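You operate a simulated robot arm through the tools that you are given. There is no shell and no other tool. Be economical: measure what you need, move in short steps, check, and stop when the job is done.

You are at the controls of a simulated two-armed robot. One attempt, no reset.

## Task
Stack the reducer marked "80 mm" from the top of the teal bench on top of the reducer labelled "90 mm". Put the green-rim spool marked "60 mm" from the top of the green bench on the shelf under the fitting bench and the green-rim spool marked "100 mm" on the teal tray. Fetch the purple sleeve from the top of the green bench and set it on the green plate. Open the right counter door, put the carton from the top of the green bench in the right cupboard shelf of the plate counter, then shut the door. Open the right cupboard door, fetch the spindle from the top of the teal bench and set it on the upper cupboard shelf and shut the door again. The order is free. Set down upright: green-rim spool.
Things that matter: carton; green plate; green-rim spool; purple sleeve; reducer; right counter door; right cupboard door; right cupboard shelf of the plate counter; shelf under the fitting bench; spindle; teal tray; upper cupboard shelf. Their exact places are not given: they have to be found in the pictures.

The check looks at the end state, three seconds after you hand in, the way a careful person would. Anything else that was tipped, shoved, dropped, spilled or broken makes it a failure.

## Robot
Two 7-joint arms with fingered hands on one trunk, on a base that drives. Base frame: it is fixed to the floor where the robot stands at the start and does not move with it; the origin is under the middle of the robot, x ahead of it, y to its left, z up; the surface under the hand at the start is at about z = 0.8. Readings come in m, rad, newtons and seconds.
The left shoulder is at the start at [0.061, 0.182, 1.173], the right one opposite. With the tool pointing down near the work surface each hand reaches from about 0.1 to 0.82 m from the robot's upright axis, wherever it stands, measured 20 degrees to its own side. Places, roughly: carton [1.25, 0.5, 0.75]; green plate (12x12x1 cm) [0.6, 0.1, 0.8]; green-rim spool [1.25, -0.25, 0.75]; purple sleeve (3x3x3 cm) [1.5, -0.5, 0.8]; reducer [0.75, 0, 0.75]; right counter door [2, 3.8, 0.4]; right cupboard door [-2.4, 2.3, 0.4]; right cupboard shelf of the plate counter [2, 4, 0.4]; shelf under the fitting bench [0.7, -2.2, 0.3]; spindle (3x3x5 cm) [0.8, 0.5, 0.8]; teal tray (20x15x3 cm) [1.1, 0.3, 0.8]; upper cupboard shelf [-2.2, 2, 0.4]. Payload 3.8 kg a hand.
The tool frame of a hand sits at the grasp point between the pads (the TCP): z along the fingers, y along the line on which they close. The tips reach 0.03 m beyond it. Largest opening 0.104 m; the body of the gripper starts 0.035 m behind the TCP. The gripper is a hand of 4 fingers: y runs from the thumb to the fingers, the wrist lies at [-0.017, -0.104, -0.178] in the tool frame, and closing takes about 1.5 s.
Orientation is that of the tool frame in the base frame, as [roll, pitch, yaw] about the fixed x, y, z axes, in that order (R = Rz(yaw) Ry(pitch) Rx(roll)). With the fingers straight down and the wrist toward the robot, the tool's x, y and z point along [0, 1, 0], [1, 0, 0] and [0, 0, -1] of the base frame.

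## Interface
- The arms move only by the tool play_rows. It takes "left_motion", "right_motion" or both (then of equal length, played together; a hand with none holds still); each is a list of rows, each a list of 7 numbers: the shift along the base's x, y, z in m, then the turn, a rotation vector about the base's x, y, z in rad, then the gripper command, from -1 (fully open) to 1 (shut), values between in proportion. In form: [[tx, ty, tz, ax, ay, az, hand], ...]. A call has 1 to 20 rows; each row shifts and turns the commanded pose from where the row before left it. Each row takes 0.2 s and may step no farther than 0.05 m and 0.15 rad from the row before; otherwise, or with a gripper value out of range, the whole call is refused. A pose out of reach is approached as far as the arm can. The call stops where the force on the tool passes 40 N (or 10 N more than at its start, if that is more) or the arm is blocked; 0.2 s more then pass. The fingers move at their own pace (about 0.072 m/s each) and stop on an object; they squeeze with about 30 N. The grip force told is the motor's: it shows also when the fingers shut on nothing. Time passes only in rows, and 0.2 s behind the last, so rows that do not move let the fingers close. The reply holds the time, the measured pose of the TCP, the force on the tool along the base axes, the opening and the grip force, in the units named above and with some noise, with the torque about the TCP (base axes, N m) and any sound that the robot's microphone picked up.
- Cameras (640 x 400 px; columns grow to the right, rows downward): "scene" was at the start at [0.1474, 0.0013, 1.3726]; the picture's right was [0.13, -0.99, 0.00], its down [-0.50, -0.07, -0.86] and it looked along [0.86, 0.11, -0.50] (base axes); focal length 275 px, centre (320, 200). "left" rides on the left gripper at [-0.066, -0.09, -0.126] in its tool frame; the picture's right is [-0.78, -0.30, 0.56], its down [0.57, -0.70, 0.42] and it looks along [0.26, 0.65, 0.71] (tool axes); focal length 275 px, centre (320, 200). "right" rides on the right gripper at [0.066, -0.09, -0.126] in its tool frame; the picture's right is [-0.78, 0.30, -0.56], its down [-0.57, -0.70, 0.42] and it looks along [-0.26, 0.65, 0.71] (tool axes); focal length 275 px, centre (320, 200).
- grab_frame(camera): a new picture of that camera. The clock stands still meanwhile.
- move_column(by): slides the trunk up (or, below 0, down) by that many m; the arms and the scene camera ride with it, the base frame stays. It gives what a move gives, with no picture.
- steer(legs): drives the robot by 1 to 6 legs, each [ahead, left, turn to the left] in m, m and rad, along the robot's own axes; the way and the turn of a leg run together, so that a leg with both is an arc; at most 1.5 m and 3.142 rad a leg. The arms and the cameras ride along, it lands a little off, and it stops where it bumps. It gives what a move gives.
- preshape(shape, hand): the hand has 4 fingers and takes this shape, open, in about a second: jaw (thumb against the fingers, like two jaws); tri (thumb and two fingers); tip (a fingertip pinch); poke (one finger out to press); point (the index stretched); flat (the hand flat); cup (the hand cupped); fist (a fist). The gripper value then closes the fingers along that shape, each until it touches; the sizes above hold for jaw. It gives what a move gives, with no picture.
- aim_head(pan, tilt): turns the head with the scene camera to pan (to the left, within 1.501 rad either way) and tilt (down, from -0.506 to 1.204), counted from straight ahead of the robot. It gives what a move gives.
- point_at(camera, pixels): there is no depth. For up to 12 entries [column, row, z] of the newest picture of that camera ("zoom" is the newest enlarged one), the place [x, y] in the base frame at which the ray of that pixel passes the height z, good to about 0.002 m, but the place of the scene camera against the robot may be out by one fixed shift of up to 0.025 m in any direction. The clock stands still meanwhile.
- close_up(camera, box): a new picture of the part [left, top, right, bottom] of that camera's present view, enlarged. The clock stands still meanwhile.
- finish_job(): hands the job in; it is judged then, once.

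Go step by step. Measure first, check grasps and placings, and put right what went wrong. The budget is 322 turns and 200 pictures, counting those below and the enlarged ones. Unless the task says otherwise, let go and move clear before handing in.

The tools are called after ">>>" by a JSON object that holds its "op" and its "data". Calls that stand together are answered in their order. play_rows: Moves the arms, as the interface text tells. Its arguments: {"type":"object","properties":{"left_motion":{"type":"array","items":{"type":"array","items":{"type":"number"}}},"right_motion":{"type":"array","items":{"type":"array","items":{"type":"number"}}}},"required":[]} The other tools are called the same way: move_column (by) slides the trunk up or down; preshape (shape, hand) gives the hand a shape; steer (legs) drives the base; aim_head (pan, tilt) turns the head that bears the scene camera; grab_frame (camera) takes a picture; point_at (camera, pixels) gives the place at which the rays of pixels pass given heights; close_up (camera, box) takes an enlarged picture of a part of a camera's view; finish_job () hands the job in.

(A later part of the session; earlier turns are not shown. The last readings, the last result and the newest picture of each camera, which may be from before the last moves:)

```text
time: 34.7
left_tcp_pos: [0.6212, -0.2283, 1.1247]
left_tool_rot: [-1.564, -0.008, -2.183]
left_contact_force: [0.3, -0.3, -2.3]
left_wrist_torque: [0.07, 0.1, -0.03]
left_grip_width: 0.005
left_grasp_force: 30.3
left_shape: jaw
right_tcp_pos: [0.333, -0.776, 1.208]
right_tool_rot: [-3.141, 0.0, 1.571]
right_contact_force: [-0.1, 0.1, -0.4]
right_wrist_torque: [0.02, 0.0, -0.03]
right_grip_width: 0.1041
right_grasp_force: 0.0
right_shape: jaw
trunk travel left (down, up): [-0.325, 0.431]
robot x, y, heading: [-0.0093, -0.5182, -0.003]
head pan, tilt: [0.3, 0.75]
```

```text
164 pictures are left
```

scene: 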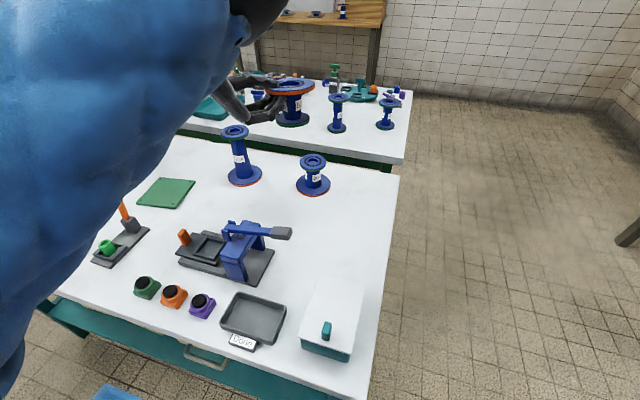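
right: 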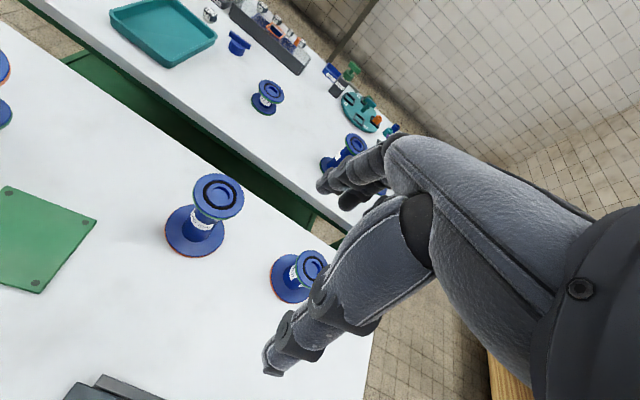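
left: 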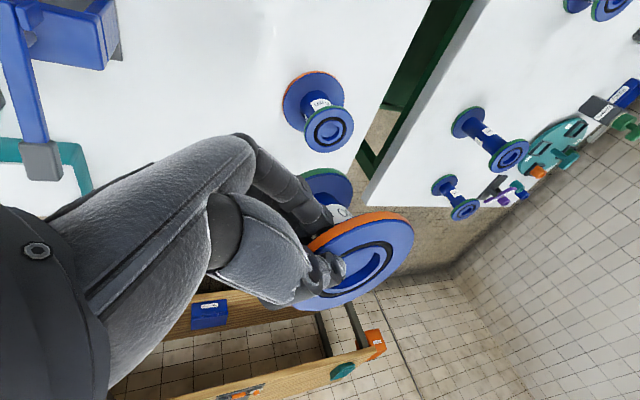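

Reducer held over the bench. Measure the 90 mm reducer's axis with both cameras.

>>> {"op": "point_at", "data": {"camera": "left", "pixels": [[330, 130, 0.89], [313, 98, 0.806]]}}

>>> {"op": "point_at", "data": {"camera": "scene", "pixels": [[312.5, 163, 0.89], [313, 184, 0.806], [292, 88, 1.13], [235, 132, 0.96]]}}

>>> {"op": "close_up", "data": {"camera": "left", "box": [270, 60, 370, 160]}}

>>> {"op": "close_up", "data": {"camera": "scene", "box": [230, 70, 350, 200]}}

```text
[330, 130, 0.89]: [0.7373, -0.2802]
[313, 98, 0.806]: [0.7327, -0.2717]
```

```text
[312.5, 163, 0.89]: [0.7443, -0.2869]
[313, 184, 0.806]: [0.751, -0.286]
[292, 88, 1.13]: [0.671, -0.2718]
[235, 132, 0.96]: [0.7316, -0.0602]
```

```text
4.00 times, centred on (320, 110) of left
```

zoom: 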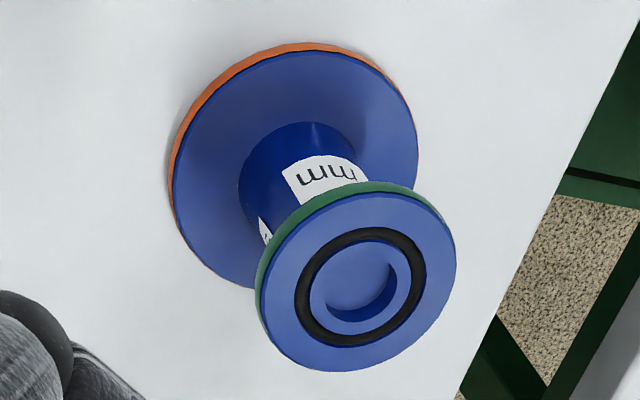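

```text
3.08 times, centred on (290, 135) of scene
```

zoom: 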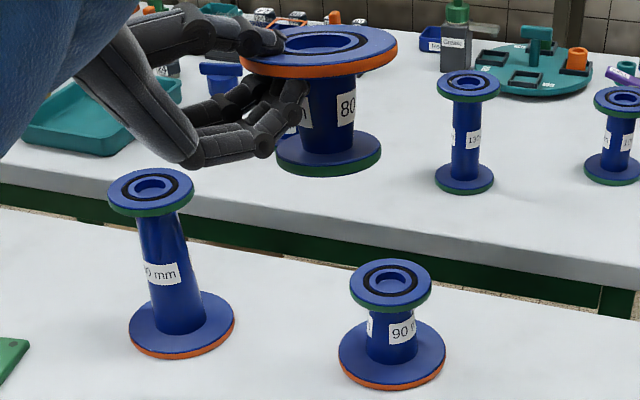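

>>> {"op": "point_at", "data": {"camera": "scene", "pixels": [[289.4, 85.7, 1.126], [312.7, 161.5, 0.89], [292.6, 119.5, 1.05], [292.6, 119.5, 1.046]]}}

```text
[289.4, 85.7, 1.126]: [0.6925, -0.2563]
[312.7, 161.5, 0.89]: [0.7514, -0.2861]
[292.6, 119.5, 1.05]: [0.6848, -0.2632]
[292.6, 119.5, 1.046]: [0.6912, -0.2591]
```

Move over the 90 mm reducer and lower to about 2 cm above it.

>>> {"op": "play_rows", "data": {"left_motion": [[0.03, -0.01, 0, 0, 0, 0, 1], [0.03, -0.01, 0, 0, 0, 0, 1], [0.012, -0.005, -0.02, 0, 0, 0, 1], [0, 0, -0.03, 0, 0, 0, 1], [0, 0, -0.03, 0, 0, 0, 1], [0, 0, -0.03, 0, 0, 0, 1], [0, 0, -0.02, 0, 0, 0, 1], [0, 0, 0, 0, 0, 0, 1]]}}

>>> {"op": "close_up", "data": {"camera": "scene", "box": [230, 90, 390, 220]}}

>>> {"op": "grab_frame", "data": {"camera": "left"}}

```text
time: 36.5
left_tcp_pos: [0.6913, -0.2525, 0.9953]
left_tool_rot: [-1.562, -0.01, -2.186]
left_contact_force: [0.3, 0.3, -1.9]
left_wrist_torque: [0.07, 0.1, 0.04]
left_grip_width: 0.0051
left_grasp_force: 29.9
left_shape: jaw
right_tcp_pos: [0.3317, -0.7744, 1.2075]
right_tool_rot: [-3.141, 0.001, 1.57]
right_contact_force: [-0.4, 0.1, 0.6]
right_wrist_torque: [-0.03, 0.03, 0.02]
right_grip_width: 0.1037
right_grasp_force: 0.0
right_shape: jaw
trunk travel left (down, up): [-0.325, 0.431]
robot x, y, heading: [-0.0117, -0.5103, 0.003]
head pan, tilt: [0.3, 0.75]
```

```text
3.08 times, centred on (310, 155) of scene
```

zoom: 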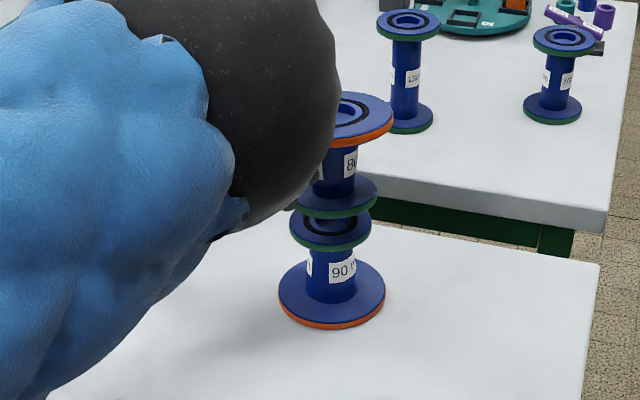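

```text
160 pictures are left
```

left: 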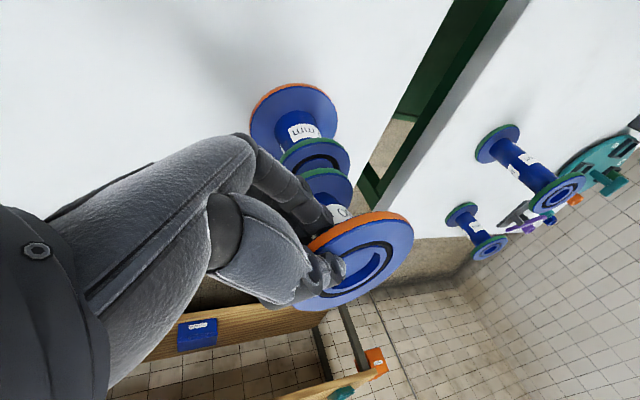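

>>> {"op": "close_up", "data": {"camera": "left", "box": [270, 120, 370, 220]}}

```text
4.00 times, centred on (320, 170) of left
```

zoom: 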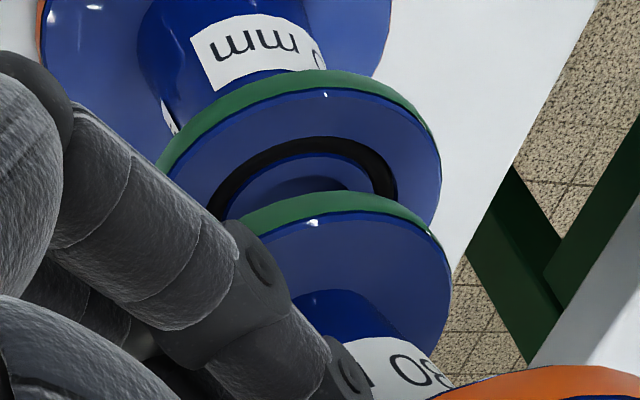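

>>> {"op": "point_at", "data": {"camera": "zoom", "pixels": [[441, 175, 0.89], [400, 108, 0.89], [320, 89, 0.89], [215, 130, 0.89], [451, 295, 0.924], [420, 232, 0.924], [345, 211, 0.924], [265, 235, 0.924]]}}

```text
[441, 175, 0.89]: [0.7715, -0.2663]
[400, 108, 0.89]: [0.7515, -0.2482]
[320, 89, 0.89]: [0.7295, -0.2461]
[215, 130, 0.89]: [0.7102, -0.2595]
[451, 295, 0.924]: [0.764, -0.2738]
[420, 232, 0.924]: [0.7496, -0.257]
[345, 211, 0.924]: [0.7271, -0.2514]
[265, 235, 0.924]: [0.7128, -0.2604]
```

The 80's base is about 5 mm off in x and y from the 90's top; correct and lower in small steps.

>>> {"op": "play_rows", "data": {"left_motion": [[0.005, 0.005, 0, 0, 0, 0, 1], [0, 0, -0.01, 0, 0, 0, 1], [0, 0, -0.008, 0, 0, 0, 1], [0, 0, 0, 0, 0, 0, 1]]}}

>>> {"op": "close_up", "data": {"camera": "left", "box": [270, 120, 370, 220]}}

>>> {"op": "close_up", "data": {"camera": "scene", "box": [280, 110, 350, 180]}}

```text
time: 37.5
left_tcp_pos: [0.6963, -0.2474, 0.9774]
left_tool_rot: [-1.562, -0.01, -2.184]
left_contact_force: [0.5, -0.4, -1.5]
left_wrist_torque: [0.06, 0.13, -0.02]
left_grip_width: 0.0051
left_grasp_force: 30.0
left_shape: jaw
right_tcp_pos: [0.3321, -0.7744, 1.2077]
right_tool_rot: [3.141, 0.002, 1.57]
right_contact_force: [-1.1, 0.6, 0.4]
right_wrist_torque: [0.0, -0.04, -0.01]
right_grip_width: 0.1039
right_grasp_force: 0.1
right_shape: jaw
trunk travel left (down, up): [-0.325, 0.431]
robot x, y, heading: [-0.0089, -0.513, -0.001]
head pan, tilt: [0.3, 0.75]
```

```text
4.00 times, centred on (320, 170) of left
```

zoom: 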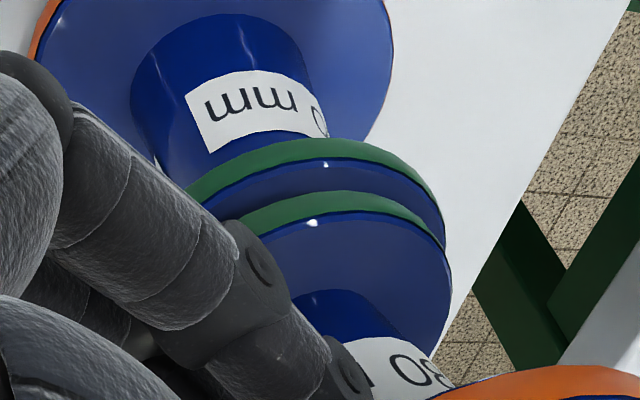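

```text
5.71 times, centred on (315, 145) of scene
```

zoom: 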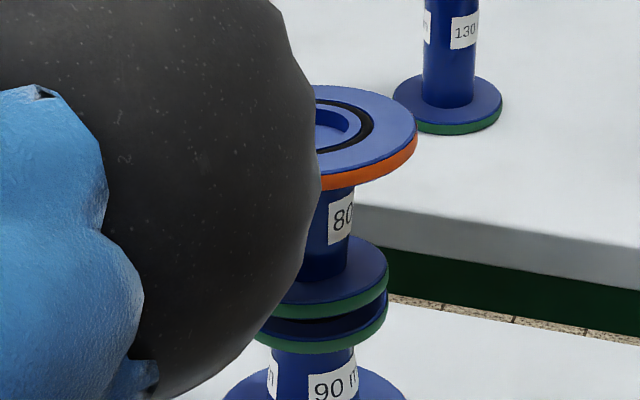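

Aligned; about 8 mm gap left. Lower in 2 mm steps.

>>> {"op": "play_rows", "data": {"left_motion": [[0, 0, -0.003, 0, 0, 0, 1], [0, 0, -0.003, 0, 0, 0, 1], [0, 0, 0, 0, 0, 0, 1]]}}

>>> {"op": "play_rows", "data": {"left_motion": [[0, 0, -0.002, 0, 0, 0, 1], [0, 0, 0, 0, 0, 0, 1]]}}

>>> {"op": "play_rows", "data": {"left_motion": [[0, 0, -0.002, 0, 0, 0, 1], [0, 0, 0, 0, 0, 0, 1]]}}

```text
time: 38.3
left_tcp_pos: [0.6973, -0.2465, 0.9703]
left_tool_rot: [-1.563, -0.009, -2.186]
left_contact_force: [0.1, 0.0, -0.2]
left_wrist_torque: [0.05, 0.04, -0.01]
left_grip_width: 0.005
left_grasp_force: 29.9
left_shape: jaw
right_tcp_pos: [0.3327, -0.7735, 1.208]
right_tool_rot: [3.141, -0.001, 1.572]
right_contact_force: [0.3, 1.2, -0.6]
right_wrist_torque: [-0.01, -0.03, 0.01]
right_grip_width: 0.1038
right_grasp_force: 0.1
right_shape: jaw
trunk travel left (down, up): [-0.325, 0.431]
robot x, y, heading: [-0.008, -0.516, 0.002]
head pan, tilt: [0.3, 0.75]
```

```text
time: 38.9
left_tcp_pos: [0.6974, -0.2462, 0.9697]
left_tool_rot: [-1.563, -0.007, -2.183]
left_contact_force: [-0.3, 0.3, 1.8]
left_wrist_torque: [0.05, -0.03, -0.05]
left_grip_width: 0.005
left_grasp_force: 30.2
left_shape: jaw
right_tcp_pos: [0.3318, -0.7743, 1.2076]
right_tool_rot: [-3.141, -0.002, 1.572]
right_contact_force: [0.8, -0.2, 0.6]
right_wrist_torque: [-0.01, -0.05, 0.02]
right_grip_width: 0.1041
right_grasp_force: 0.0
right_shape: jaw
trunk travel left (down, up): [-0.325, 0.431]
robot x, y, heading: [-0.0111, -0.5142, -0.002]
head pan, tilt: [0.3, 0.75]
```

```text
time: 39.5
left_tcp_pos: [0.6968, -0.2482, 0.9673]
left_tool_rot: [-1.561, -0.008, -2.182]
left_contact_force: [-0.9, -0.5, 2.9]
left_wrist_torque: [0.02, -0.13, 0.0]
left_grip_width: 0.005
left_grasp_force: 30.2
left_shape: jaw
right_tcp_pos: [0.3314, -0.7738, 1.2077]
right_tool_rot: [3.141, 0.0, 1.574]
right_contact_force: [0.3, 0.5, -0.4]
right_wrist_torque: [-0.01, 0.01, 0.02]
right_grip_width: 0.1039
right_grasp_force: 0.1
right_shape: jaw
trunk travel left (down, up): [-0.325, 0.431]
robot x, y, heading: [-0.0107, -0.5184, 0.001]
head pan, tilt: [0.3, 0.75]
```

Contact made (Fz from -2 to +3 N). Open slowly and look.

>>> {"op": "play_rows", "data": {"left_motion": [[0, 0, 0, 0, 0, 0, 0.7], [0, 0, 0, 0, 0, 0, 0.4], [0, 0, 0, 0, 0, 0, 0.1], [0, 0, 0, 0, 0, 0, 0.0], [0, 0, 0, 0, 0, 0, 0.0]]}}

>>> {"op": "grab_frame", "data": {"camera": "left"}}

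```text
time: 40.7
left_tcp_pos: [0.6966, -0.2471, 0.967]
left_tool_rot: [-1.562, -0.01, -2.184]
left_contact_force: [-0.2, -0.5, 0.2]
left_wrist_torque: [-0.02, 0.02, 0.01]
left_grip_width: 0.0516
left_grasp_force: 0.1
left_shape: jaw
right_tcp_pos: [0.3334, -0.7724, 1.2081]
right_tool_rot: [-3.14, 0.0, 1.573]
right_contact_force: [-0.2, 0.3, -0.4]
right_wrist_torque: [-0.01, -0.03, -0.03]
right_grip_width: 0.104
right_grasp_force: 0.1
right_shape: jaw
trunk travel left (down, up): [-0.325, 0.431]
robot x, y, heading: [-0.0115, -0.5169, 0.0]
head pan, tilt: [0.3, 0.75]
```

```text
156 pictures are left
```

left: 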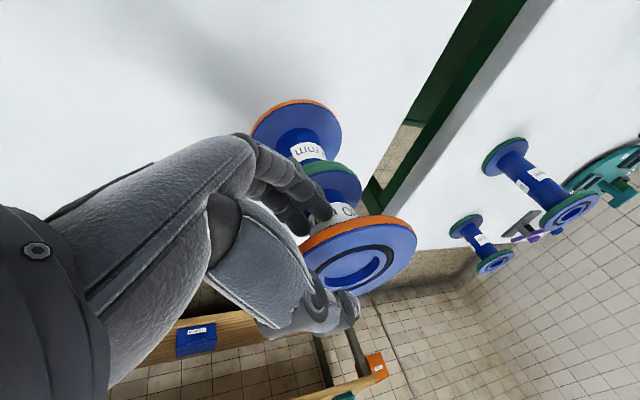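

The reducer stays seated with the fingers clear. Retract along the finger axis and then raise.

>>> {"op": "play_rows", "data": {"left_motion": [[-0.016, 0.0115, 0, 0, 0, 0, 0], [-0.02, 0.0144, 0, 0, 0, 0, 0], [-0.0245, 0.0173, 0, 0, 0, 0, 0], [-0.0245, 0.0173, 0, 0, 0, 0, 0], [-0.0245, 0.0173, 0.01, 0, 0, 0, 0], [0, 0, 0.04, 0, 0, 0, 0], [0, 0, 0.04, 0, 0, 0, 0], [0, 0, 0.04, 0, 0, 0, 0], [0, 0, 0.04, 0, 0, 0, 0], [0, 0, 0.04, 0, 0, 0, 0]]}}

>>> {"op": "grab_frame", "data": {"camera": "scene"}}

>>> {"op": "close_up", "data": {"camera": "left", "box": [220, 60, 480, 240]}}

```text
time: 42.9
left_tcp_pos: [0.5858, -0.1691, 1.1781]
left_tool_rot: [-1.563, -0.01, -2.18]
left_contact_force: [-0.7, 0.6, -0.8]
left_wrist_torque: [0.01, 0.04, 0.01]
left_grip_width: 0.052
left_grasp_force: 0.1
left_shape: jaw
right_tcp_pos: [0.3314, -0.7731, 1.2077]
right_tool_rot: [3.141, -0.001, 1.574]
right_contact_force: [-0.2, -0.1, 0.0]
right_wrist_torque: [0.03, 0.01, 0.02]
right_grip_width: 0.104
right_grasp_force: 0.0
right_shape: jaw
trunk travel left (down, up): [-0.325, 0.431]
robot x, y, heading: [-0.0089, -0.5138, -0.001]
head pan, tilt: [0.3, 0.75]
```

```text
155 pictures are left
```

scene: 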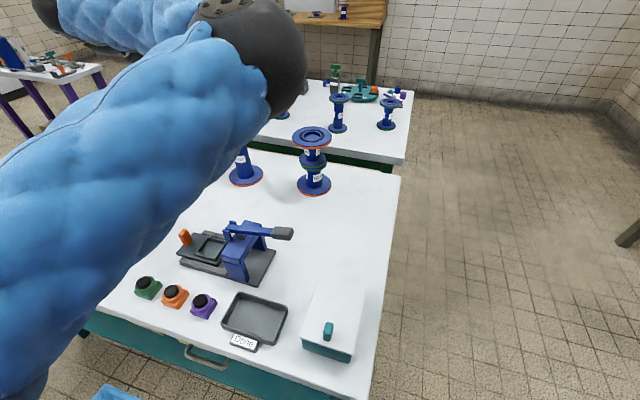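

```text
2.22 times, centred on (350, 150) of left
```

zoom: 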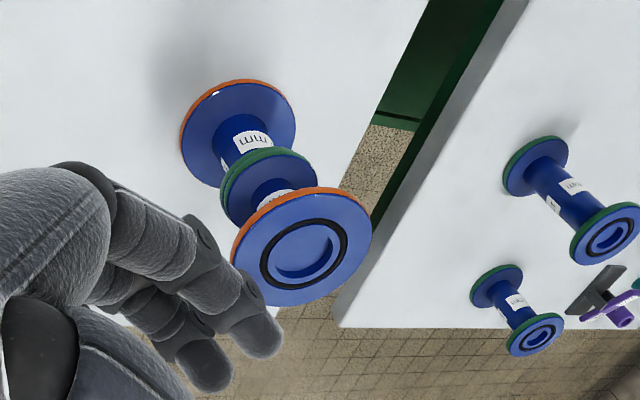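

The 80 is seated squarely on the 90. Now restore the left hand to the fingers-down pose by reversing the turns.

>>> {"op": "play_rows", "data": {"left_motion": [[-0.02, 0.02, 0.02, 0, 0, 0.15, -1], [-0.02, 0.02, 0.02, 0, 0, 0.15, -1], [0, 0.02, 0.02, 0, 0, 0.15, -1], [0, 0, 0, 0, 0, 0.15, -1], [0, 0, 0, 0.15, 0, 0, -1], [0, 0, 0, 0.15, 0, 0, -1], [0, 0, 0, 0.15, 0, 0, -1], [0, 0, 0, 0.15, 0, 0, -1], [0, 0, 0, 0.15, 0, 0, -1], [0, 0, 0, 0.15, 0, 0, -1], [0, 0, 0, 0.15, 0, 0, -1], [0, 0, 0, 0.15, 0, 0, -1], [0, 0, 0, 0.15, 0, 0, -1], [0, 0, 0, 0.15, 0, 0, -1], [0, 0, 0, 0.15, 0, 0, -1], [0, 0, 0, 0.15, 0, 0, -1], [0, 0, 0, 0.15, 0, 0, -1], [0, 0, 0, 0.15, 0, 0, -1], [0, 0, 0, 0.15, 0, 0, -1], [0, 0, 0, 0.15, 0, 0, -1]]}}

>>> {"op": "play_rows", "data": {"left_motion": [[0, 0, 0, 0.15, 0, 0, -1], [0, 0, 0, 0.15, 0, 0, -1], [0, 0, 0, 0.15, 0, 0, -1], [0, 0, 0, 0.15, 0, 0, -1], [0, 0, 0, 0.14, 0, 0, -1], [-0.02, 0, 0, 0, 0.15, 0, -1], [-0.02, 0, 0, 0, 0.15, 0, -1], [-0.02, 0, 0, 0, 0.15, 0, -1], [-0.02, 0, 0, 0, 0.15, 0, -1], [-0.02, 0, 0, 0, 0.15, 0, -1], [-0.02, 0, 0, 0, 0.15, 0, -1], [-0.02, 0, 0, 0, 0.15, 0, -1], [0, 0, 0, 0, 0.15, 0, -1], [0, 0, 0, 0, 0.15, 0, -1], [0, 0, 0, 0, 0.15, 0, -1], [0, 0, 0, 0, 0.07, 0, -1]]}}

```text
time: 47.1
left_tcp_pos: [0.5509, -0.0871, 1.2372]
left_tool_rot: [1.585, 0.75, 1.574]
left_contact_force: [0.2, -0.1, 0.5]
left_wrist_torque: [-0.04, 0.01, 0.0]
left_grip_width: 0.1041
left_grasp_force: 0.1
left_shape: jaw
left hand out of reach, approached as far as the arm can: row 10, 11, 12, 13
right_tcp_pos: [0.3323, -0.7751, 1.2073]
right_tool_rot: [-3.141, -0.001, 1.57]
right_contact_force: [0.6, -0.5, 0.0]
right_wrist_torque: [0.0, -0.02, 0.0]
right_grip_width: 0.1039
right_grasp_force: 0.1
right_shape: jaw
trunk travel left (down, up): [-0.325, 0.431]
robot x, y, heading: [-0.0077, -0.5146, -0.0]
head pan, tilt: [0.3, 0.75]
```

```text
time: 50.5
left_tcp_pos: [0.41, -0.0861, 1.2366]
left_tool_rot: [-3.133, -0.009, 1.578]
left_contact_force: [-0.6, -0.1, -0.2]
left_wrist_torque: [-0.04, 0.0, 0.04]
left_grip_width: 0.1041
left_grasp_force: 0.2
left_shape: jaw
right_tcp_pos: [0.3307, -0.7761, 1.2086]
right_tool_rot: [-3.142, 0.002, 1.57]
right_contact_force: [0.5, -0.3, -0.4]
right_wrist_torque: [-0.03, 0.05, 0.02]
right_grip_width: 0.1039
right_grasp_force: 0.0
right_shape: jaw
trunk travel left (down, up): [-0.325, 0.431]
robot x, y, heading: [-0.0079, -0.5164, -0.004]
head pan, tilt: [0.3, 0.75]
```

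Left hand restored. Measure bench edges before driving.

>>> {"op": "point_at", "data": {"camera": "scene", "pixels": [[412, 92, 0.8], [407, 160, 0.8], [400, 176, 0.8], [366, 390, 0.8], [387, 128, 0.8], [401, 97, 0.8], [338, 130, 0.8], [626, 240, 0.0]]}}

>>> {"op": "steer", "data": {"legs": [[0, -0.75, 0], [1.3, 0, 0], [0, 0, 1.57]]}}

>>> {"op": "aim_head", "data": {"pan": 0.0, "tilt": 0.6}}

>>> {"op": "grab_frame", "data": {"camera": "scene"}}

```text
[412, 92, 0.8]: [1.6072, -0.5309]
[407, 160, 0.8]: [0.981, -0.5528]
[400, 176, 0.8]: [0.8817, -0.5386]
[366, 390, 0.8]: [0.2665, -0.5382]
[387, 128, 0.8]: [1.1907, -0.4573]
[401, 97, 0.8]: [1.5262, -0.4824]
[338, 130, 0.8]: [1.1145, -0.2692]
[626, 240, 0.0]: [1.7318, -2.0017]
```

```text
time: 51.2
left_tcp_pos: [0.4106, -0.0859, 1.2372]
left_tool_rot: [-3.133, -0.008, 1.578]
left_contact_force: [-0.8, 0.7, 0.8]
left_wrist_torque: [-0.02, -0.04, -0.02]
left_grip_width: 0.1038
left_grasp_force: 0.1
left_shape: jaw
right_tcp_pos: [0.3323, -0.7759, 1.208]
right_tool_rot: [3.142, 0.001, 1.573]
right_contact_force: [-0.5, 0.4, -0.2]
right_wrist_torque: [0.01, 0.0, 0.02]
right_grip_width: 0.1039
right_grasp_force: 0.1
right_shape: jaw
trunk travel left (down, up): [-0.325, 0.431]
robot x, y, heading: [-0.0084, -0.5186, 0.002]
head pan, tilt: [0.3, 0.75]
stopped in leg 1: the robot was blocked; the commanded pose is now the measured one
```

```text
time: 52.0
left_tcp_pos: [0.4099, -0.0858, 1.2387]
left_tool_rot: [-3.133, -0.008, 1.579]
left_contact_force: [0.3, 0.8, 0.3]
left_wrist_torque: [0.0, 0.01, 0.0]
left_grip_width: 0.1038
left_grasp_force: 0.1
left_shape: jaw
right_tcp_pos: [0.3325, -0.7762, 1.2068]
right_tool_rot: [-3.141, -0.001, 1.572]
right_contact_force: [0.3, 0.4, 0.2]
right_wrist_torque: [0.01, -0.01, 0.0]
right_grip_width: 0.104
right_grasp_force: 0.0
right_shape: jaw
trunk travel left (down, up): [-0.325, 0.431]
robot x, y, heading: [-0.0083, -0.5193, 0.005]
head pan, tilt: [0.0, 0.6]
```

```text
153 pictures are left
```

scene: 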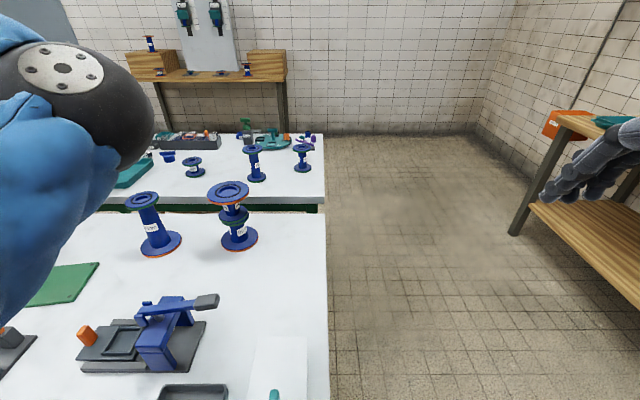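

Blocked to the right immediately; look to the robot's right.

>>> {"op": "aim_head", "data": {"pan": -1.4, "tilt": 0.8}}

>>> {"op": "grab_frame", "data": {"camera": "scene"}}

```text
time: 53.6
left_tcp_pos: [0.41, -0.0854, 1.2366]
left_tool_rot: [-3.134, -0.008, 1.579]
left_contact_force: [0.5, 0.3, 0.5]
left_wrist_torque: [-0.05, 0.02, 0.0]
left_grip_width: 0.1037
left_grasp_force: 0.0
left_shape: jaw
right_tcp_pos: [0.3326, -0.7755, 1.2066]
right_tool_rot: [3.141, -0.001, 1.57]
right_contact_force: [-0.1, -0.6, 0.4]
right_wrist_torque: [0.03, -0.01, -0.01]
right_grip_width: 0.1038
right_grasp_force: 0.1
right_shape: jaw
trunk travel left (down, up): [-0.325, 0.431]
robot x, y, heading: [-0.0064, -0.5157, 0.003]
head pan, tilt: [-1.4, 0.799]
```

```text
152 pictures are left
```

scene: 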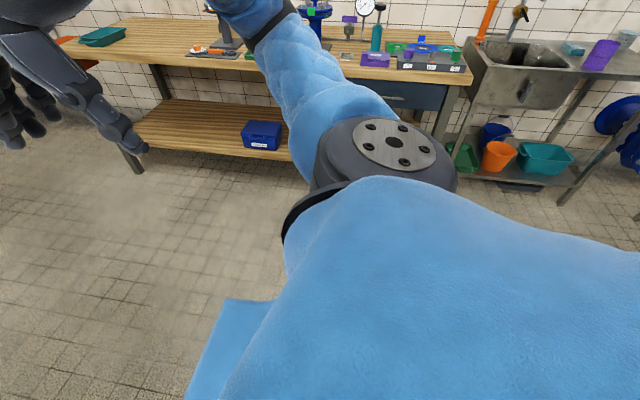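

No obstacle visible on the right; perhaps the base rubs the bench. Back off 0.2 m first.

>>> {"op": "steer", "data": {"legs": [[-0.2, 0, 0], [0, -0.6, 0]]}}

```text
time: 58.1
left_tcp_pos: [0.2109, -0.6761, 1.2373]
left_tool_rot: [-3.132, -0.011, 1.587]
left_contact_force: [0.3, -0.3, -0.8]
left_wrist_torque: [-0.02, 0.04, -0.04]
left_grip_width: 0.104
left_grasp_force: 0.1
left_shape: jaw
right_tcp_pos: [0.1384, -1.3662, 1.2071]
right_tool_rot: [-3.141, 0.0, 1.581]
right_contact_force: [0.1, -0.4, -0.5]
right_wrist_torque: [0.01, -0.02, -0.01]
right_grip_width: 0.1041
right_grasp_force: 0.0
right_shape: jaw
trunk travel left (down, up): [-0.325, 0.431]
robot x, y, heading: [-0.2054, -1.1095, 0.017]
head pan, tilt: [-1.4, 0.799]
```

Free now. Drive ahead along the benches' right end and turn to face the green bench's end.

>>> {"op": "steer", "data": {"legs": [[1.5, 0, 0], [0.05, 0, 0], [0, 0, 1.55]]}}

>>> {"op": "aim_head", "data": {"pan": 0.0, "tilt": 0.8}}

>>> {"op": "grab_frame", "data": {"camera": "scene"}}

```text
time: 69.7
left_tcp_pos: [0.8992, -0.6759, 1.2381]
left_tool_rot: [-3.133, -0.009, 3.121]
left_contact_force: [0.7, 0.1, -1.1]
left_wrist_torque: [0.03, -0.02, -0.02]
left_grip_width: 0.1039
left_grasp_force: 0.1
left_shape: jaw
right_tcp_pos: [1.5869, -0.7722, 1.2076]
right_tool_rot: [-3.141, 0.0, 3.116]
right_contact_force: [-0.6, -0.2, 0.5]
right_wrist_torque: [0.0, 0.0, 0.01]
right_grip_width: 0.1039
right_grasp_force: 0.0
right_shape: jaw
trunk travel left (down, up): [-0.325, 0.431]
robot x, y, heading: [1.316, -1.1045, 1.548]
head pan, tilt: [-1.4, 0.799]
```

```text
time: 71.3
left_tcp_pos: [0.9002, -0.6751, 1.2374]
left_tool_rot: [-3.134, -0.008, 3.122]
left_contact_force: [0.7, 0.1, 0.5]
left_wrist_torque: [-0.02, -0.01, 0.0]
left_grip_width: 0.104
left_grasp_force: 0.1
left_shape: jaw
right_tcp_pos: [1.587, -0.7728, 1.2085]
right_tool_rot: [3.141, -0.001, 3.116]
right_contact_force: [0.3, 0.3, -0.1]
right_wrist_torque: [0.0, -0.02, 0.01]
right_grip_width: 0.1039
right_grasp_force: 0.1
right_shape: jaw
trunk travel left (down, up): [-0.325, 0.431]
robot x, y, heading: [1.3215, -1.1034, 1.539]
head pan, tilt: [0.0, 0.799]
```

```text
151 pictures are left
```

scene: 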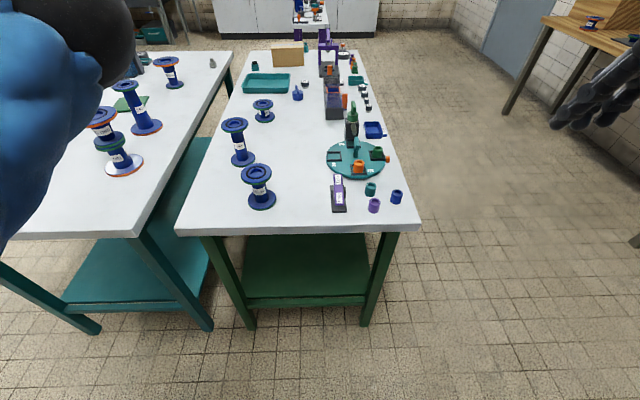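

Clear view: purple sleeve (374,205), near spool (258,187). Read the labels and measure.

>>> {"op": "close_up", "data": {"camera": "scene", "box": [220, 90, 300, 215]}}

>>> {"op": "close_up", "data": {"camera": "scene", "box": [320, 160, 420, 225]}}

>>> {"op": "point_at", "data": {"camera": "scene", "pixels": [[374, 209, 0.8], [374, 201, 0.83], [262, 202, 0.805], [258, 171, 0.9], [338, 205, 0.8], [182, 233, 0.8], [417, 226, 0.8], [397, 201, 0.8], [370, 193, 0.8]]}}

>>> {"op": "grab_frame", "data": {"camera": "right"}}

```text
3.20 times, centred on (260, 152) of scene
```

zoom: 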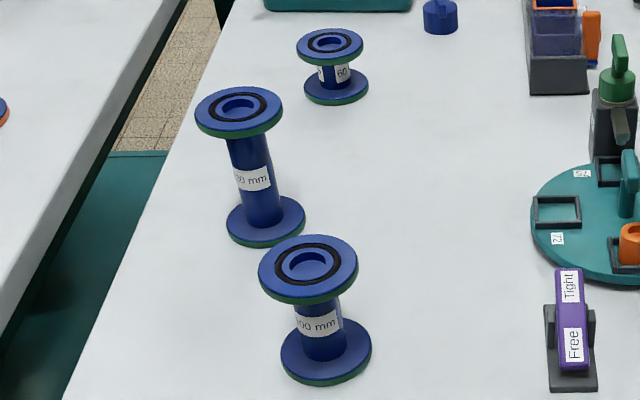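

```text
6.15 times, centred on (370, 192) of scene
```

zoom: 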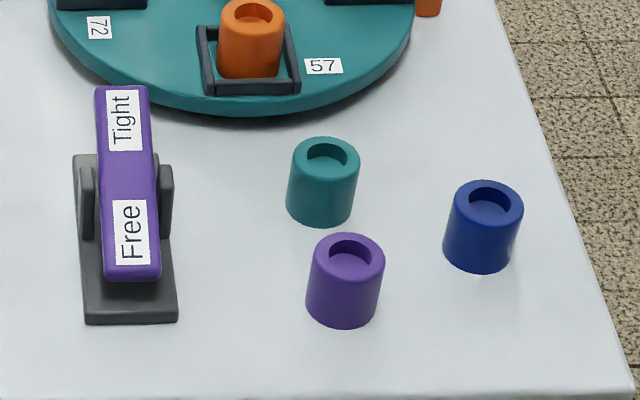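

```text
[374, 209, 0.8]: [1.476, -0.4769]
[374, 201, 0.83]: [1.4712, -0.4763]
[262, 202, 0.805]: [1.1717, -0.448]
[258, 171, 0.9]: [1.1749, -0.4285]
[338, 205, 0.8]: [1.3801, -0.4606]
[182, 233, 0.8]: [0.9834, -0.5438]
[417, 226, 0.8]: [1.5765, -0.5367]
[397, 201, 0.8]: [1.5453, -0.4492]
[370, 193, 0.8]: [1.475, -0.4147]
```

```text
148 pictures are left
```

right: 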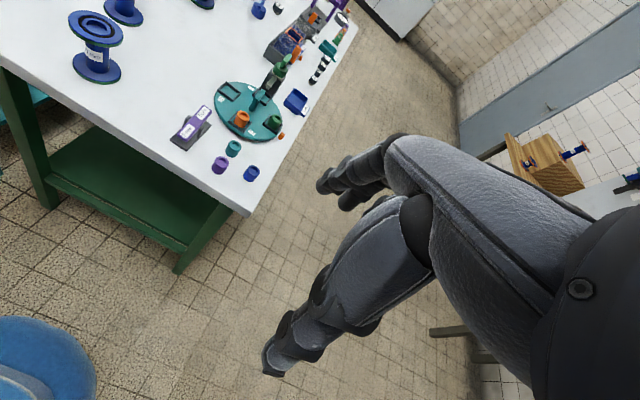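

Nearest spool reads "100 mm". The purple sleeve has close neighbours, so I'll try the narrow fingertip pinch on the right hand and look at it.

>>> {"op": "preshape", "data": {"hand": "right", "shape": "tip"}}

>>> {"op": "grab_frame", "data": {"camera": "right"}}

>>> {"op": "point_at", "data": {"camera": "right", "pixels": [[220, 171, 0.8], [219, 159, 0.83], [234, 155, 0.8], [252, 179, 0.8], [97, 77, 0.805], [95, 28, 0.9]]}}

```text
time: 72.2
left_tcp_pos: [0.9012, -0.6731, 1.2364]
left_tool_rot: [-3.133, -0.009, 3.121]
left_contact_force: [0.5, -0.8, -0.2]
left_wrist_torque: [-0.02, -0.01, 0.03]
left_grip_width: 0.1037
left_grasp_force: 0.0
left_shape: jaw
right_tcp_pos: [1.5876, -0.7725, 1.2064]
right_tool_rot: [3.141, 0.0, 3.115]
right_contact_force: [-0.3, -0.4, -0.2]
right_wrist_torque: [0.06, 0.02, -0.02]
right_grip_width: 0.104
right_grasp_force: 0.0
right_shape: tip
trunk travel left (down, up): [-0.325, 0.431]
robot x, y, heading: [1.3201, -1.1062, 1.545]
head pan, tilt: [0.0, 0.799]
```

```text
147 pictures are left
```

right: 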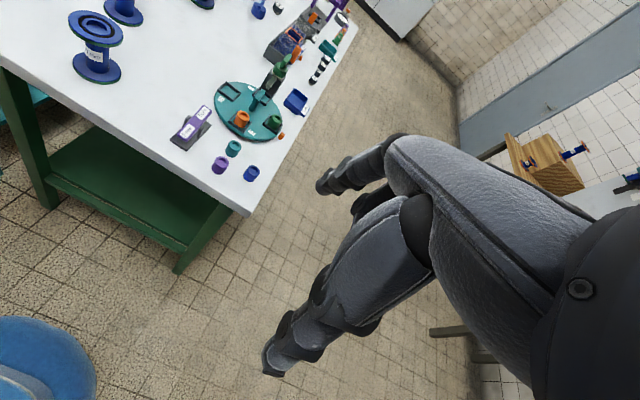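

```text
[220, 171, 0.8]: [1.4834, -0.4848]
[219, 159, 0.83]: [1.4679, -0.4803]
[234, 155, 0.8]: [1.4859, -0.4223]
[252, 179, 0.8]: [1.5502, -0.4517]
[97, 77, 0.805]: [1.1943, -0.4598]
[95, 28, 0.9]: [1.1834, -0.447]
```

The tip shape leaves only thumb and index out. Move the right hand above the sleeve with the hand yawed 0.9 rad so the pinch avoids the neighbours, then check.

>>> {"op": "play_rows", "data": {"right_motion": [[-0.02, 0.04, 0, 0, 0, 0.15, -0.2], [-0.02, 0.04, 0, 0, 0, 0.15, -0.2], [-0.02, 0.04, 0, 0, 0, 0.15, -0.2], [-0.02, 0.04, 0, 0, 0, 0.15, -0.2], [-0.02, 0.04, -0.03, 0, 0, 0.15, -0.2], [-0.01, 0.04, -0.04, 0, 0, 0.15, -0.2], [0, 0.04, -0.04, 0, 0, 0, -0.2], [0, 0.01, -0.04, 0, 0, 0, -0.2], [0, 0, -0.04, 0, 0, 0, -0.2], [0, 0, -0.04, 0, 0, 0, -0.2], [0, 0, -0.02, 0, 0, 0, -0.2], [0, 0, 0, 0, 0, 0, -0.2]]}}

>>> {"op": "grab_frame", "data": {"camera": "right"}}

>>> {"op": "grab_frame", "data": {"camera": "scene"}}

```text
refused: row 5 steps farther than a row can; nothing moved
```

```text
146 pictures are left
```

right: 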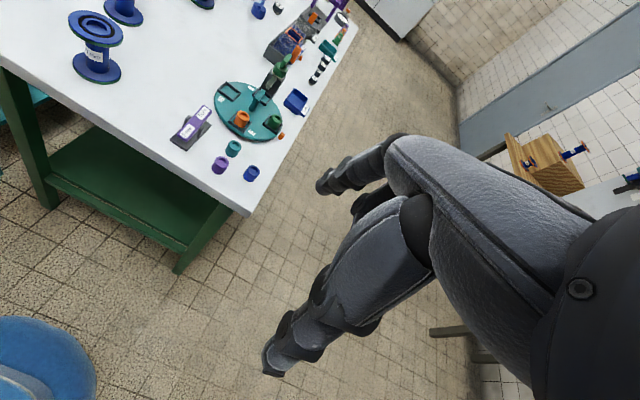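

```text
145 pictures are left
```

scene: 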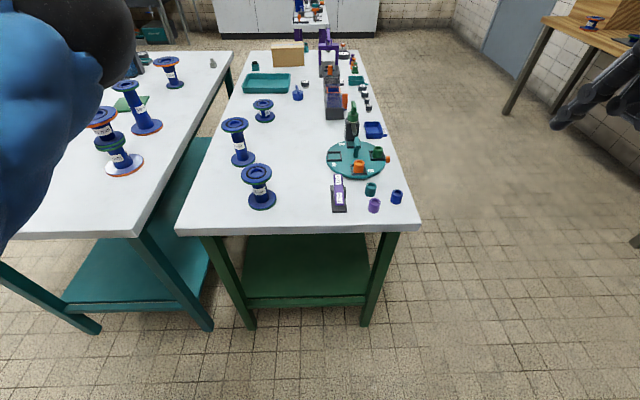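

A row was too long; resend with smaller steps.

>>> {"op": "play_rows", "data": {"right_motion": [[-0.02, 0.04, 0, 0, 0, 0.15, -0.2], [-0.02, 0.04, 0, 0, 0, 0.15, -0.2], [-0.02, 0.04, 0, 0, 0, 0.15, -0.2], [-0.02, 0.04, 0, 0, 0, 0.15, -0.2], [-0.02, 0.04, 0, 0, 0, 0.15, -0.2], [-0.01, 0.04, -0.02, 0, 0, 0.15, -0.2], [0, 0.03, -0.03, 0, 0, 0, -0.2], [0, 0.02, -0.04, 0, 0, 0, -0.2], [0, 0, -0.04, 0, 0, 0, -0.2], [0, 0, -0.04, 0, 0, 0, -0.2], [0, 0, -0.04, 0, 0, 0, -0.2], [0, 0, 0, 0, 0, 0, -0.2]]}}

>>> {"op": "grab_frame", "data": {"camera": "right"}}

>>> {"op": "close_up", "data": {"camera": "scene", "box": [310, 100, 470, 240]}}

```text
time: 74.8
left_tcp_pos: [0.8994, -0.6757, 1.2373]
left_tool_rot: [-3.135, -0.009, 3.121]
left_contact_force: [-0.3, -0.2, -0.5]
left_wrist_torque: [0.01, -0.05, 0.01]
left_grip_width: 0.1043
left_grasp_force: 0.1
left_shape: jaw
right_tcp_pos: [1.4836, -0.542, 1.0575]
right_tool_rot: [-3.141, 0.002, -2.381]
right_contact_force: [0.3, 0.4, 0.0]
right_wrist_torque: [0.03, 0.01, -0.03]
right_grip_width: 0.0626
right_grasp_force: 0.0
right_shape: tip
right hand out of reach, approached as far as the arm can: row 6, 7, 8
trunk travel left (down, up): [-0.325, 0.431]
robot x, y, heading: [1.3183, -1.1122, 1.549]
head pan, tilt: [0.0, 0.799]
```

```text
144 pictures are left
```

right: 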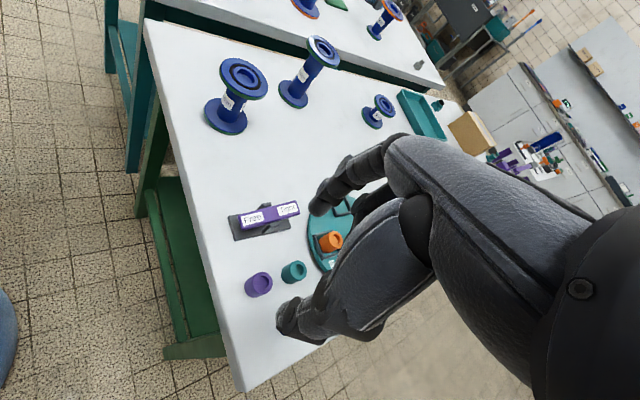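

```text
2.86 times, centred on (390, 170) of scene
```

zoom: 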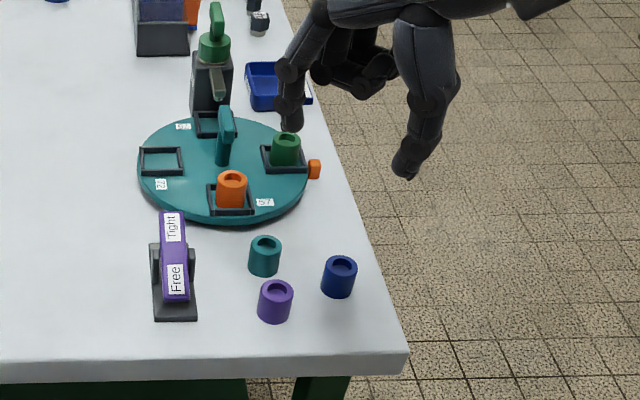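

>>> {"op": "close_up", "data": {"camera": "right", "box": [230, 240, 330, 320]}}

>>> {"op": "point_at", "data": {"camera": "right", "pixels": [[257, 280, 0.83], [260, 290, 0.8], [291, 268, 0.83], [224, 120, 0.805], [244, 75, 0.9]]}}

```text
5.00 times, centred on (280, 280) of right
```

zoom: 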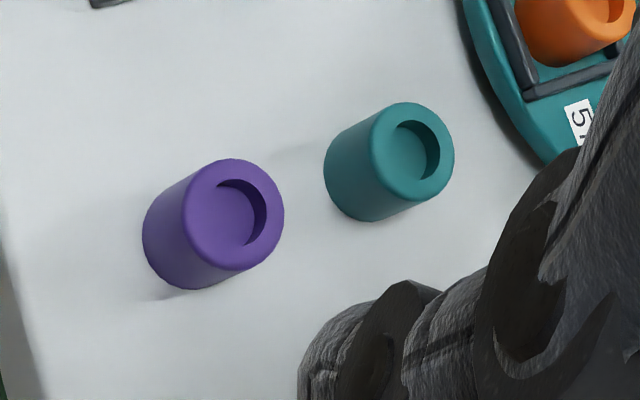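

```text
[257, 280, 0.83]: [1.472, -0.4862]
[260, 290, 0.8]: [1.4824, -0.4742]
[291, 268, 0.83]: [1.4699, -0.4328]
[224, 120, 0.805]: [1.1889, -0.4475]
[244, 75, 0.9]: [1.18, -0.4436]
```

>>> {"op": "point_at", "data": {"camera": "right", "pixels": [[263, 283, 0.83], [255, 288, 0.8], [298, 270.5, 0.83], [291, 275, 0.8]]}}

```text
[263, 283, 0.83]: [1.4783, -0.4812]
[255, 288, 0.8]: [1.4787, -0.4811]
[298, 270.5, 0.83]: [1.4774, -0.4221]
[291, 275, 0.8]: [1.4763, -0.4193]
```

Sleeve axis at (1.4785,-0.481). Move above it and lower until the tips are just above its top.

>>> {"op": "play_rows", "data": {"right_motion": [[-0.005, 0.03, 0, 0, 0, 0, -0.2], [0, 0.031, 0, 0, 0, 0, -0.2], [0, 0, -0.04, 0, 0, 0, -0.2], [0, 0, -0.04, 0, 0, 0, -0.2], [0, 0, -0.04, 0, 0, 0, -0.2], [0, 0, -0.04, 0, 0, 0, -0.2], [0, 0, -0.02, 0, 0, 0, -0.2], [0, 0, 0, 0, 0, 0, -0.2]]}}

>>> {"op": "grab_frame", "data": {"camera": "right"}}

>>> {"op": "close_up", "data": {"camera": "scene", "box": [310, 130, 450, 230]}}

```text
time: 76.6
left_tcp_pos: [0.9001, -0.676, 1.2385]
left_tool_rot: [-3.133, -0.009, 3.123]
left_contact_force: [-0.2, 0.3, 0.7]
left_wrist_torque: [0.02, 0.0, -0.01]
left_grip_width: 0.104
left_grasp_force: 0.1
left_shape: jaw
right_tcp_pos: [1.4823, -0.5219, 0.8789]
right_tool_rot: [3.141, 0.0, -2.38]
right_contact_force: [0.4, 0.9, 0.0]
right_wrist_torque: [-0.01, 0.04, 0.03]
right_grip_width: 0.0625
right_grasp_force: 0.0
right_shape: tip
right hand out of reach, approached as far as the arm can: row 1, 2
trunk travel left (down, up): [-0.325, 0.431]
robot x, y, heading: [1.3229, -1.1091, 1.538]
head pan, tilt: [0.0, 0.799]
```

```text
141 pictures are left
```

right: 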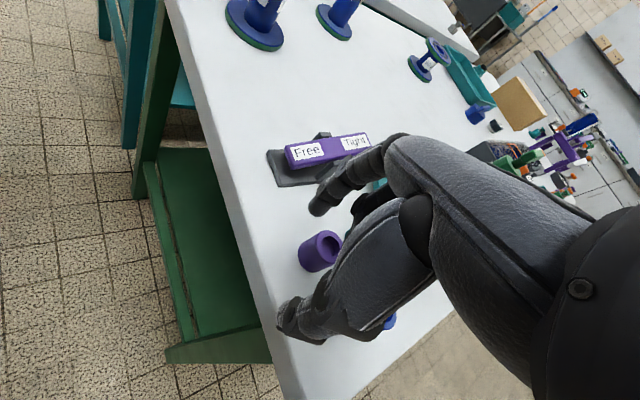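

```text
4.00 times, centred on (380, 180) of scene
```

zoom: 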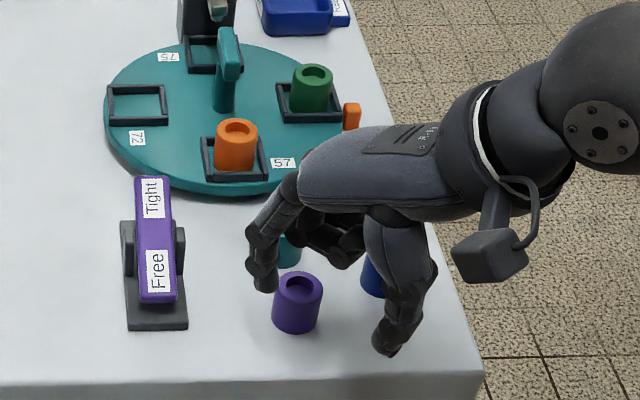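

The hand is 4 cm short in y (was momentarily out of reach). Shift it now at this height.

>>> {"op": "play_rows", "data": {"right_motion": [[-0.002, 0.02, 0, 0, 0, 0, -0.2], [-0.002, 0.021, 0, 0, 0, 0, -0.2], [0, 0, 0, 0, 0, 0, -0.2]]}}

>>> {"op": "grab_frame", "data": {"camera": "right"}}

```text
time: 77.4
left_tcp_pos: [0.9001, -0.6743, 1.2369]
left_tool_rot: [-3.132, -0.009, 3.123]
left_contact_force: [0.8, 0.5, -0.2]
left_wrist_torque: [-0.01, -0.01, -0.02]
left_grip_width: 0.104
left_grasp_force: 0.1
left_shape: jaw
right_tcp_pos: [1.4812, -0.5129, 0.8792]
right_tool_rot: [3.14, -0.001, -2.38]
right_contact_force: [0.6, 0.3, 0.0]
right_wrist_torque: [0.02, 0.01, 0.0]
right_grip_width: 0.063
right_grasp_force: 0.1
right_shape: tip
right hand out of reach, approached as far as the arm can: row 1, 2
trunk travel left (down, up): [-0.325, 0.431]
robot x, y, heading: [1.317, -1.1069, 1.547]
head pan, tilt: [0.0, 0.799]
```

```text
139 pictures are left
```

right: 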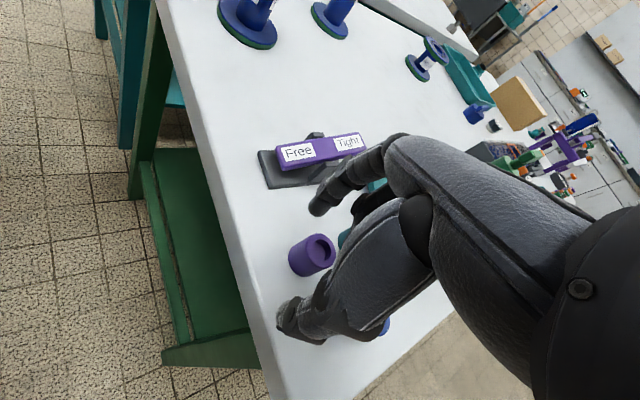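

Reach limit; raise, drive 0.12 m ahead, and continue.

>>> {"op": "play_rows", "data": {"right_motion": [[0, 0, 0.04, 0, 0, 0, -0.2], [0, 0, 0.04, 0, 0, 0, -0.2]]}}

>>> {"op": "steer", "data": {"legs": [[0.12, 0, 0]]}}

>>> {"op": "play_rows", "data": {"right_motion": [[0, 0, 0, 0, 0, 0, -0.2]]}}

```text
time: 78.0
left_tcp_pos: [0.8996, -0.676, 1.237]
left_tool_rot: [-3.133, -0.006, 3.124]
left_contact_force: [0.0, 1.3, -0.3]
left_wrist_torque: [0.01, -0.01, 0.03]
left_grip_width: 0.104
left_grasp_force: 0.1
left_shape: jaw
right_tcp_pos: [1.481, -0.512, 0.9584]
right_tool_rot: [3.141, 0.002, -2.384]
right_contact_force: [0.5, 0.1, 0.3]
right_wrist_torque: [0.01, -0.05, -0.02]
right_grip_width: 0.0627
right_grasp_force: 0.0
right_shape: tip
trunk travel left (down, up): [-0.325, 0.431]
robot x, y, heading: [1.3178, -1.1078, 1.548]
head pan, tilt: [0.0, 0.799]
```

```text
time: 79.2
left_tcp_pos: [0.9031, -0.5529, 1.2355]
left_tool_rot: [-3.132, -0.009, 3.124]
left_contact_force: [-0.4, 0.2, -0.6]
left_wrist_torque: [-0.05, -0.02, -0.01]
left_grip_width: 0.104
left_grasp_force: 0.0
left_shape: jaw
right_tcp_pos: [1.4831, -0.3898, 0.9573]
right_tool_rot: [3.141, 0.002, -2.385]
right_contact_force: [0.4, 0.0, -0.4]
right_wrist_torque: [-0.01, -0.02, -0.01]
right_grip_width: 0.0624
right_grasp_force: 0.1
right_shape: tip
trunk travel left (down, up): [-0.325, 0.431]
robot x, y, heading: [1.3263, -0.9815, 1.547]
head pan, tilt: [0.0, 0.799]
```

```text
time: 79.6
left_tcp_pos: [0.9024, -0.5549, 1.2378]
left_tool_rot: [-3.134, -0.009, 3.124]
left_contact_force: [-0.5, 0.2, 0.1]
left_wrist_torque: [-0.03, 0.04, 0.01]
left_grip_width: 0.1039
left_grasp_force: 0.1
left_shape: jaw
right_tcp_pos: [1.4838, -0.3896, 0.9579]
right_tool_rot: [3.14, 0.001, -2.383]
right_contact_force: [-0.1, 0.8, -0.3]
right_wrist_torque: [-0.03, -0.02, 0.02]
right_grip_width: 0.0627
right_grasp_force: 0.1
right_shape: tip
trunk travel left (down, up): [-0.325, 0.431]
robot x, y, heading: [1.3241, -0.9846, 1.546]
head pan, tilt: [0.0, 0.799]
```

>>> {"op": "play_rows", "data": {"right_motion": [[-0.005, -0.04, 0, 0, 0, 0, -0.2], [0, -0.03, 0, 0, 0, 0, -0.2], [0, -0.021, 0, 0, 0, 0, -0.2], [0, 0, -0.04, 0, 0, 0, -0.2], [0, 0, -0.035, 0, 0, 0, -0.2], [0, 0, 0, 0, 0, 0, -0.2]]}}

>>> {"op": "grab_frame", "data": {"camera": "right"}}

>>> {"op": "close_up", "data": {"camera": "scene", "box": [310, 160, 450, 260]}}

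```text
time: 81.0
left_tcp_pos: [0.9021, -0.554, 1.238]
left_tool_rot: [-3.133, -0.007, 3.124]
left_contact_force: [-0.2, 0.8, 0.6]
left_wrist_torque: [0.01, 0.01, 0.01]
left_grip_width: 0.1041
left_grasp_force: 0.1
left_shape: jaw
right_tcp_pos: [1.4785, -0.4811, 0.8825]
right_tool_rot: [3.14, 0.002, -2.382]
right_contact_force: [0.1, -0.3, -0.5]
right_wrist_torque: [-0.01, 0.03, 0.01]
right_grip_width: 0.0625
right_grasp_force: 0.1
right_shape: tip
trunk travel left (down, up): [-0.325, 0.431]
robot x, y, heading: [1.3186, -0.9838, 1.548]
head pan, tilt: [0.0, 0.799]
```

```text
138 pictures are left
```

right: 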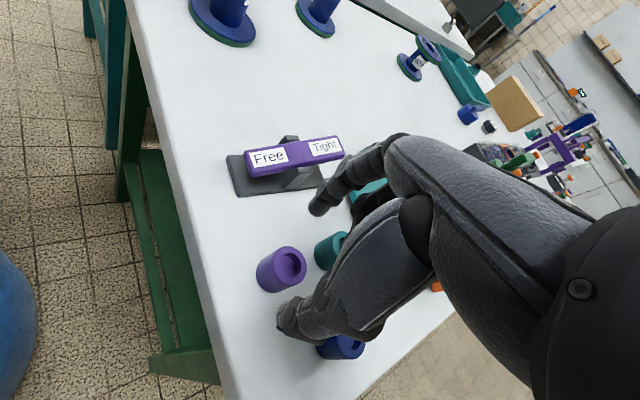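

```text
4.00 times, centred on (380, 210) of scene
```

zoom: 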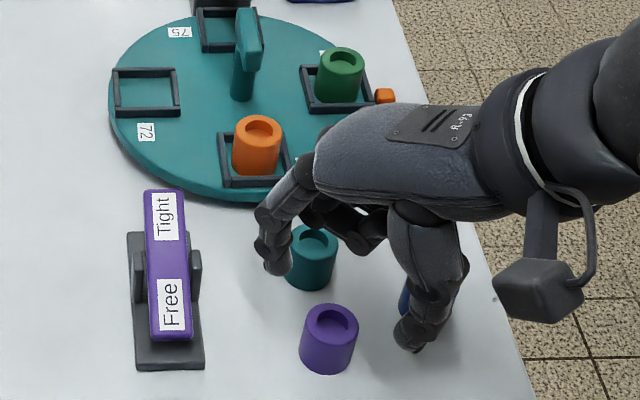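

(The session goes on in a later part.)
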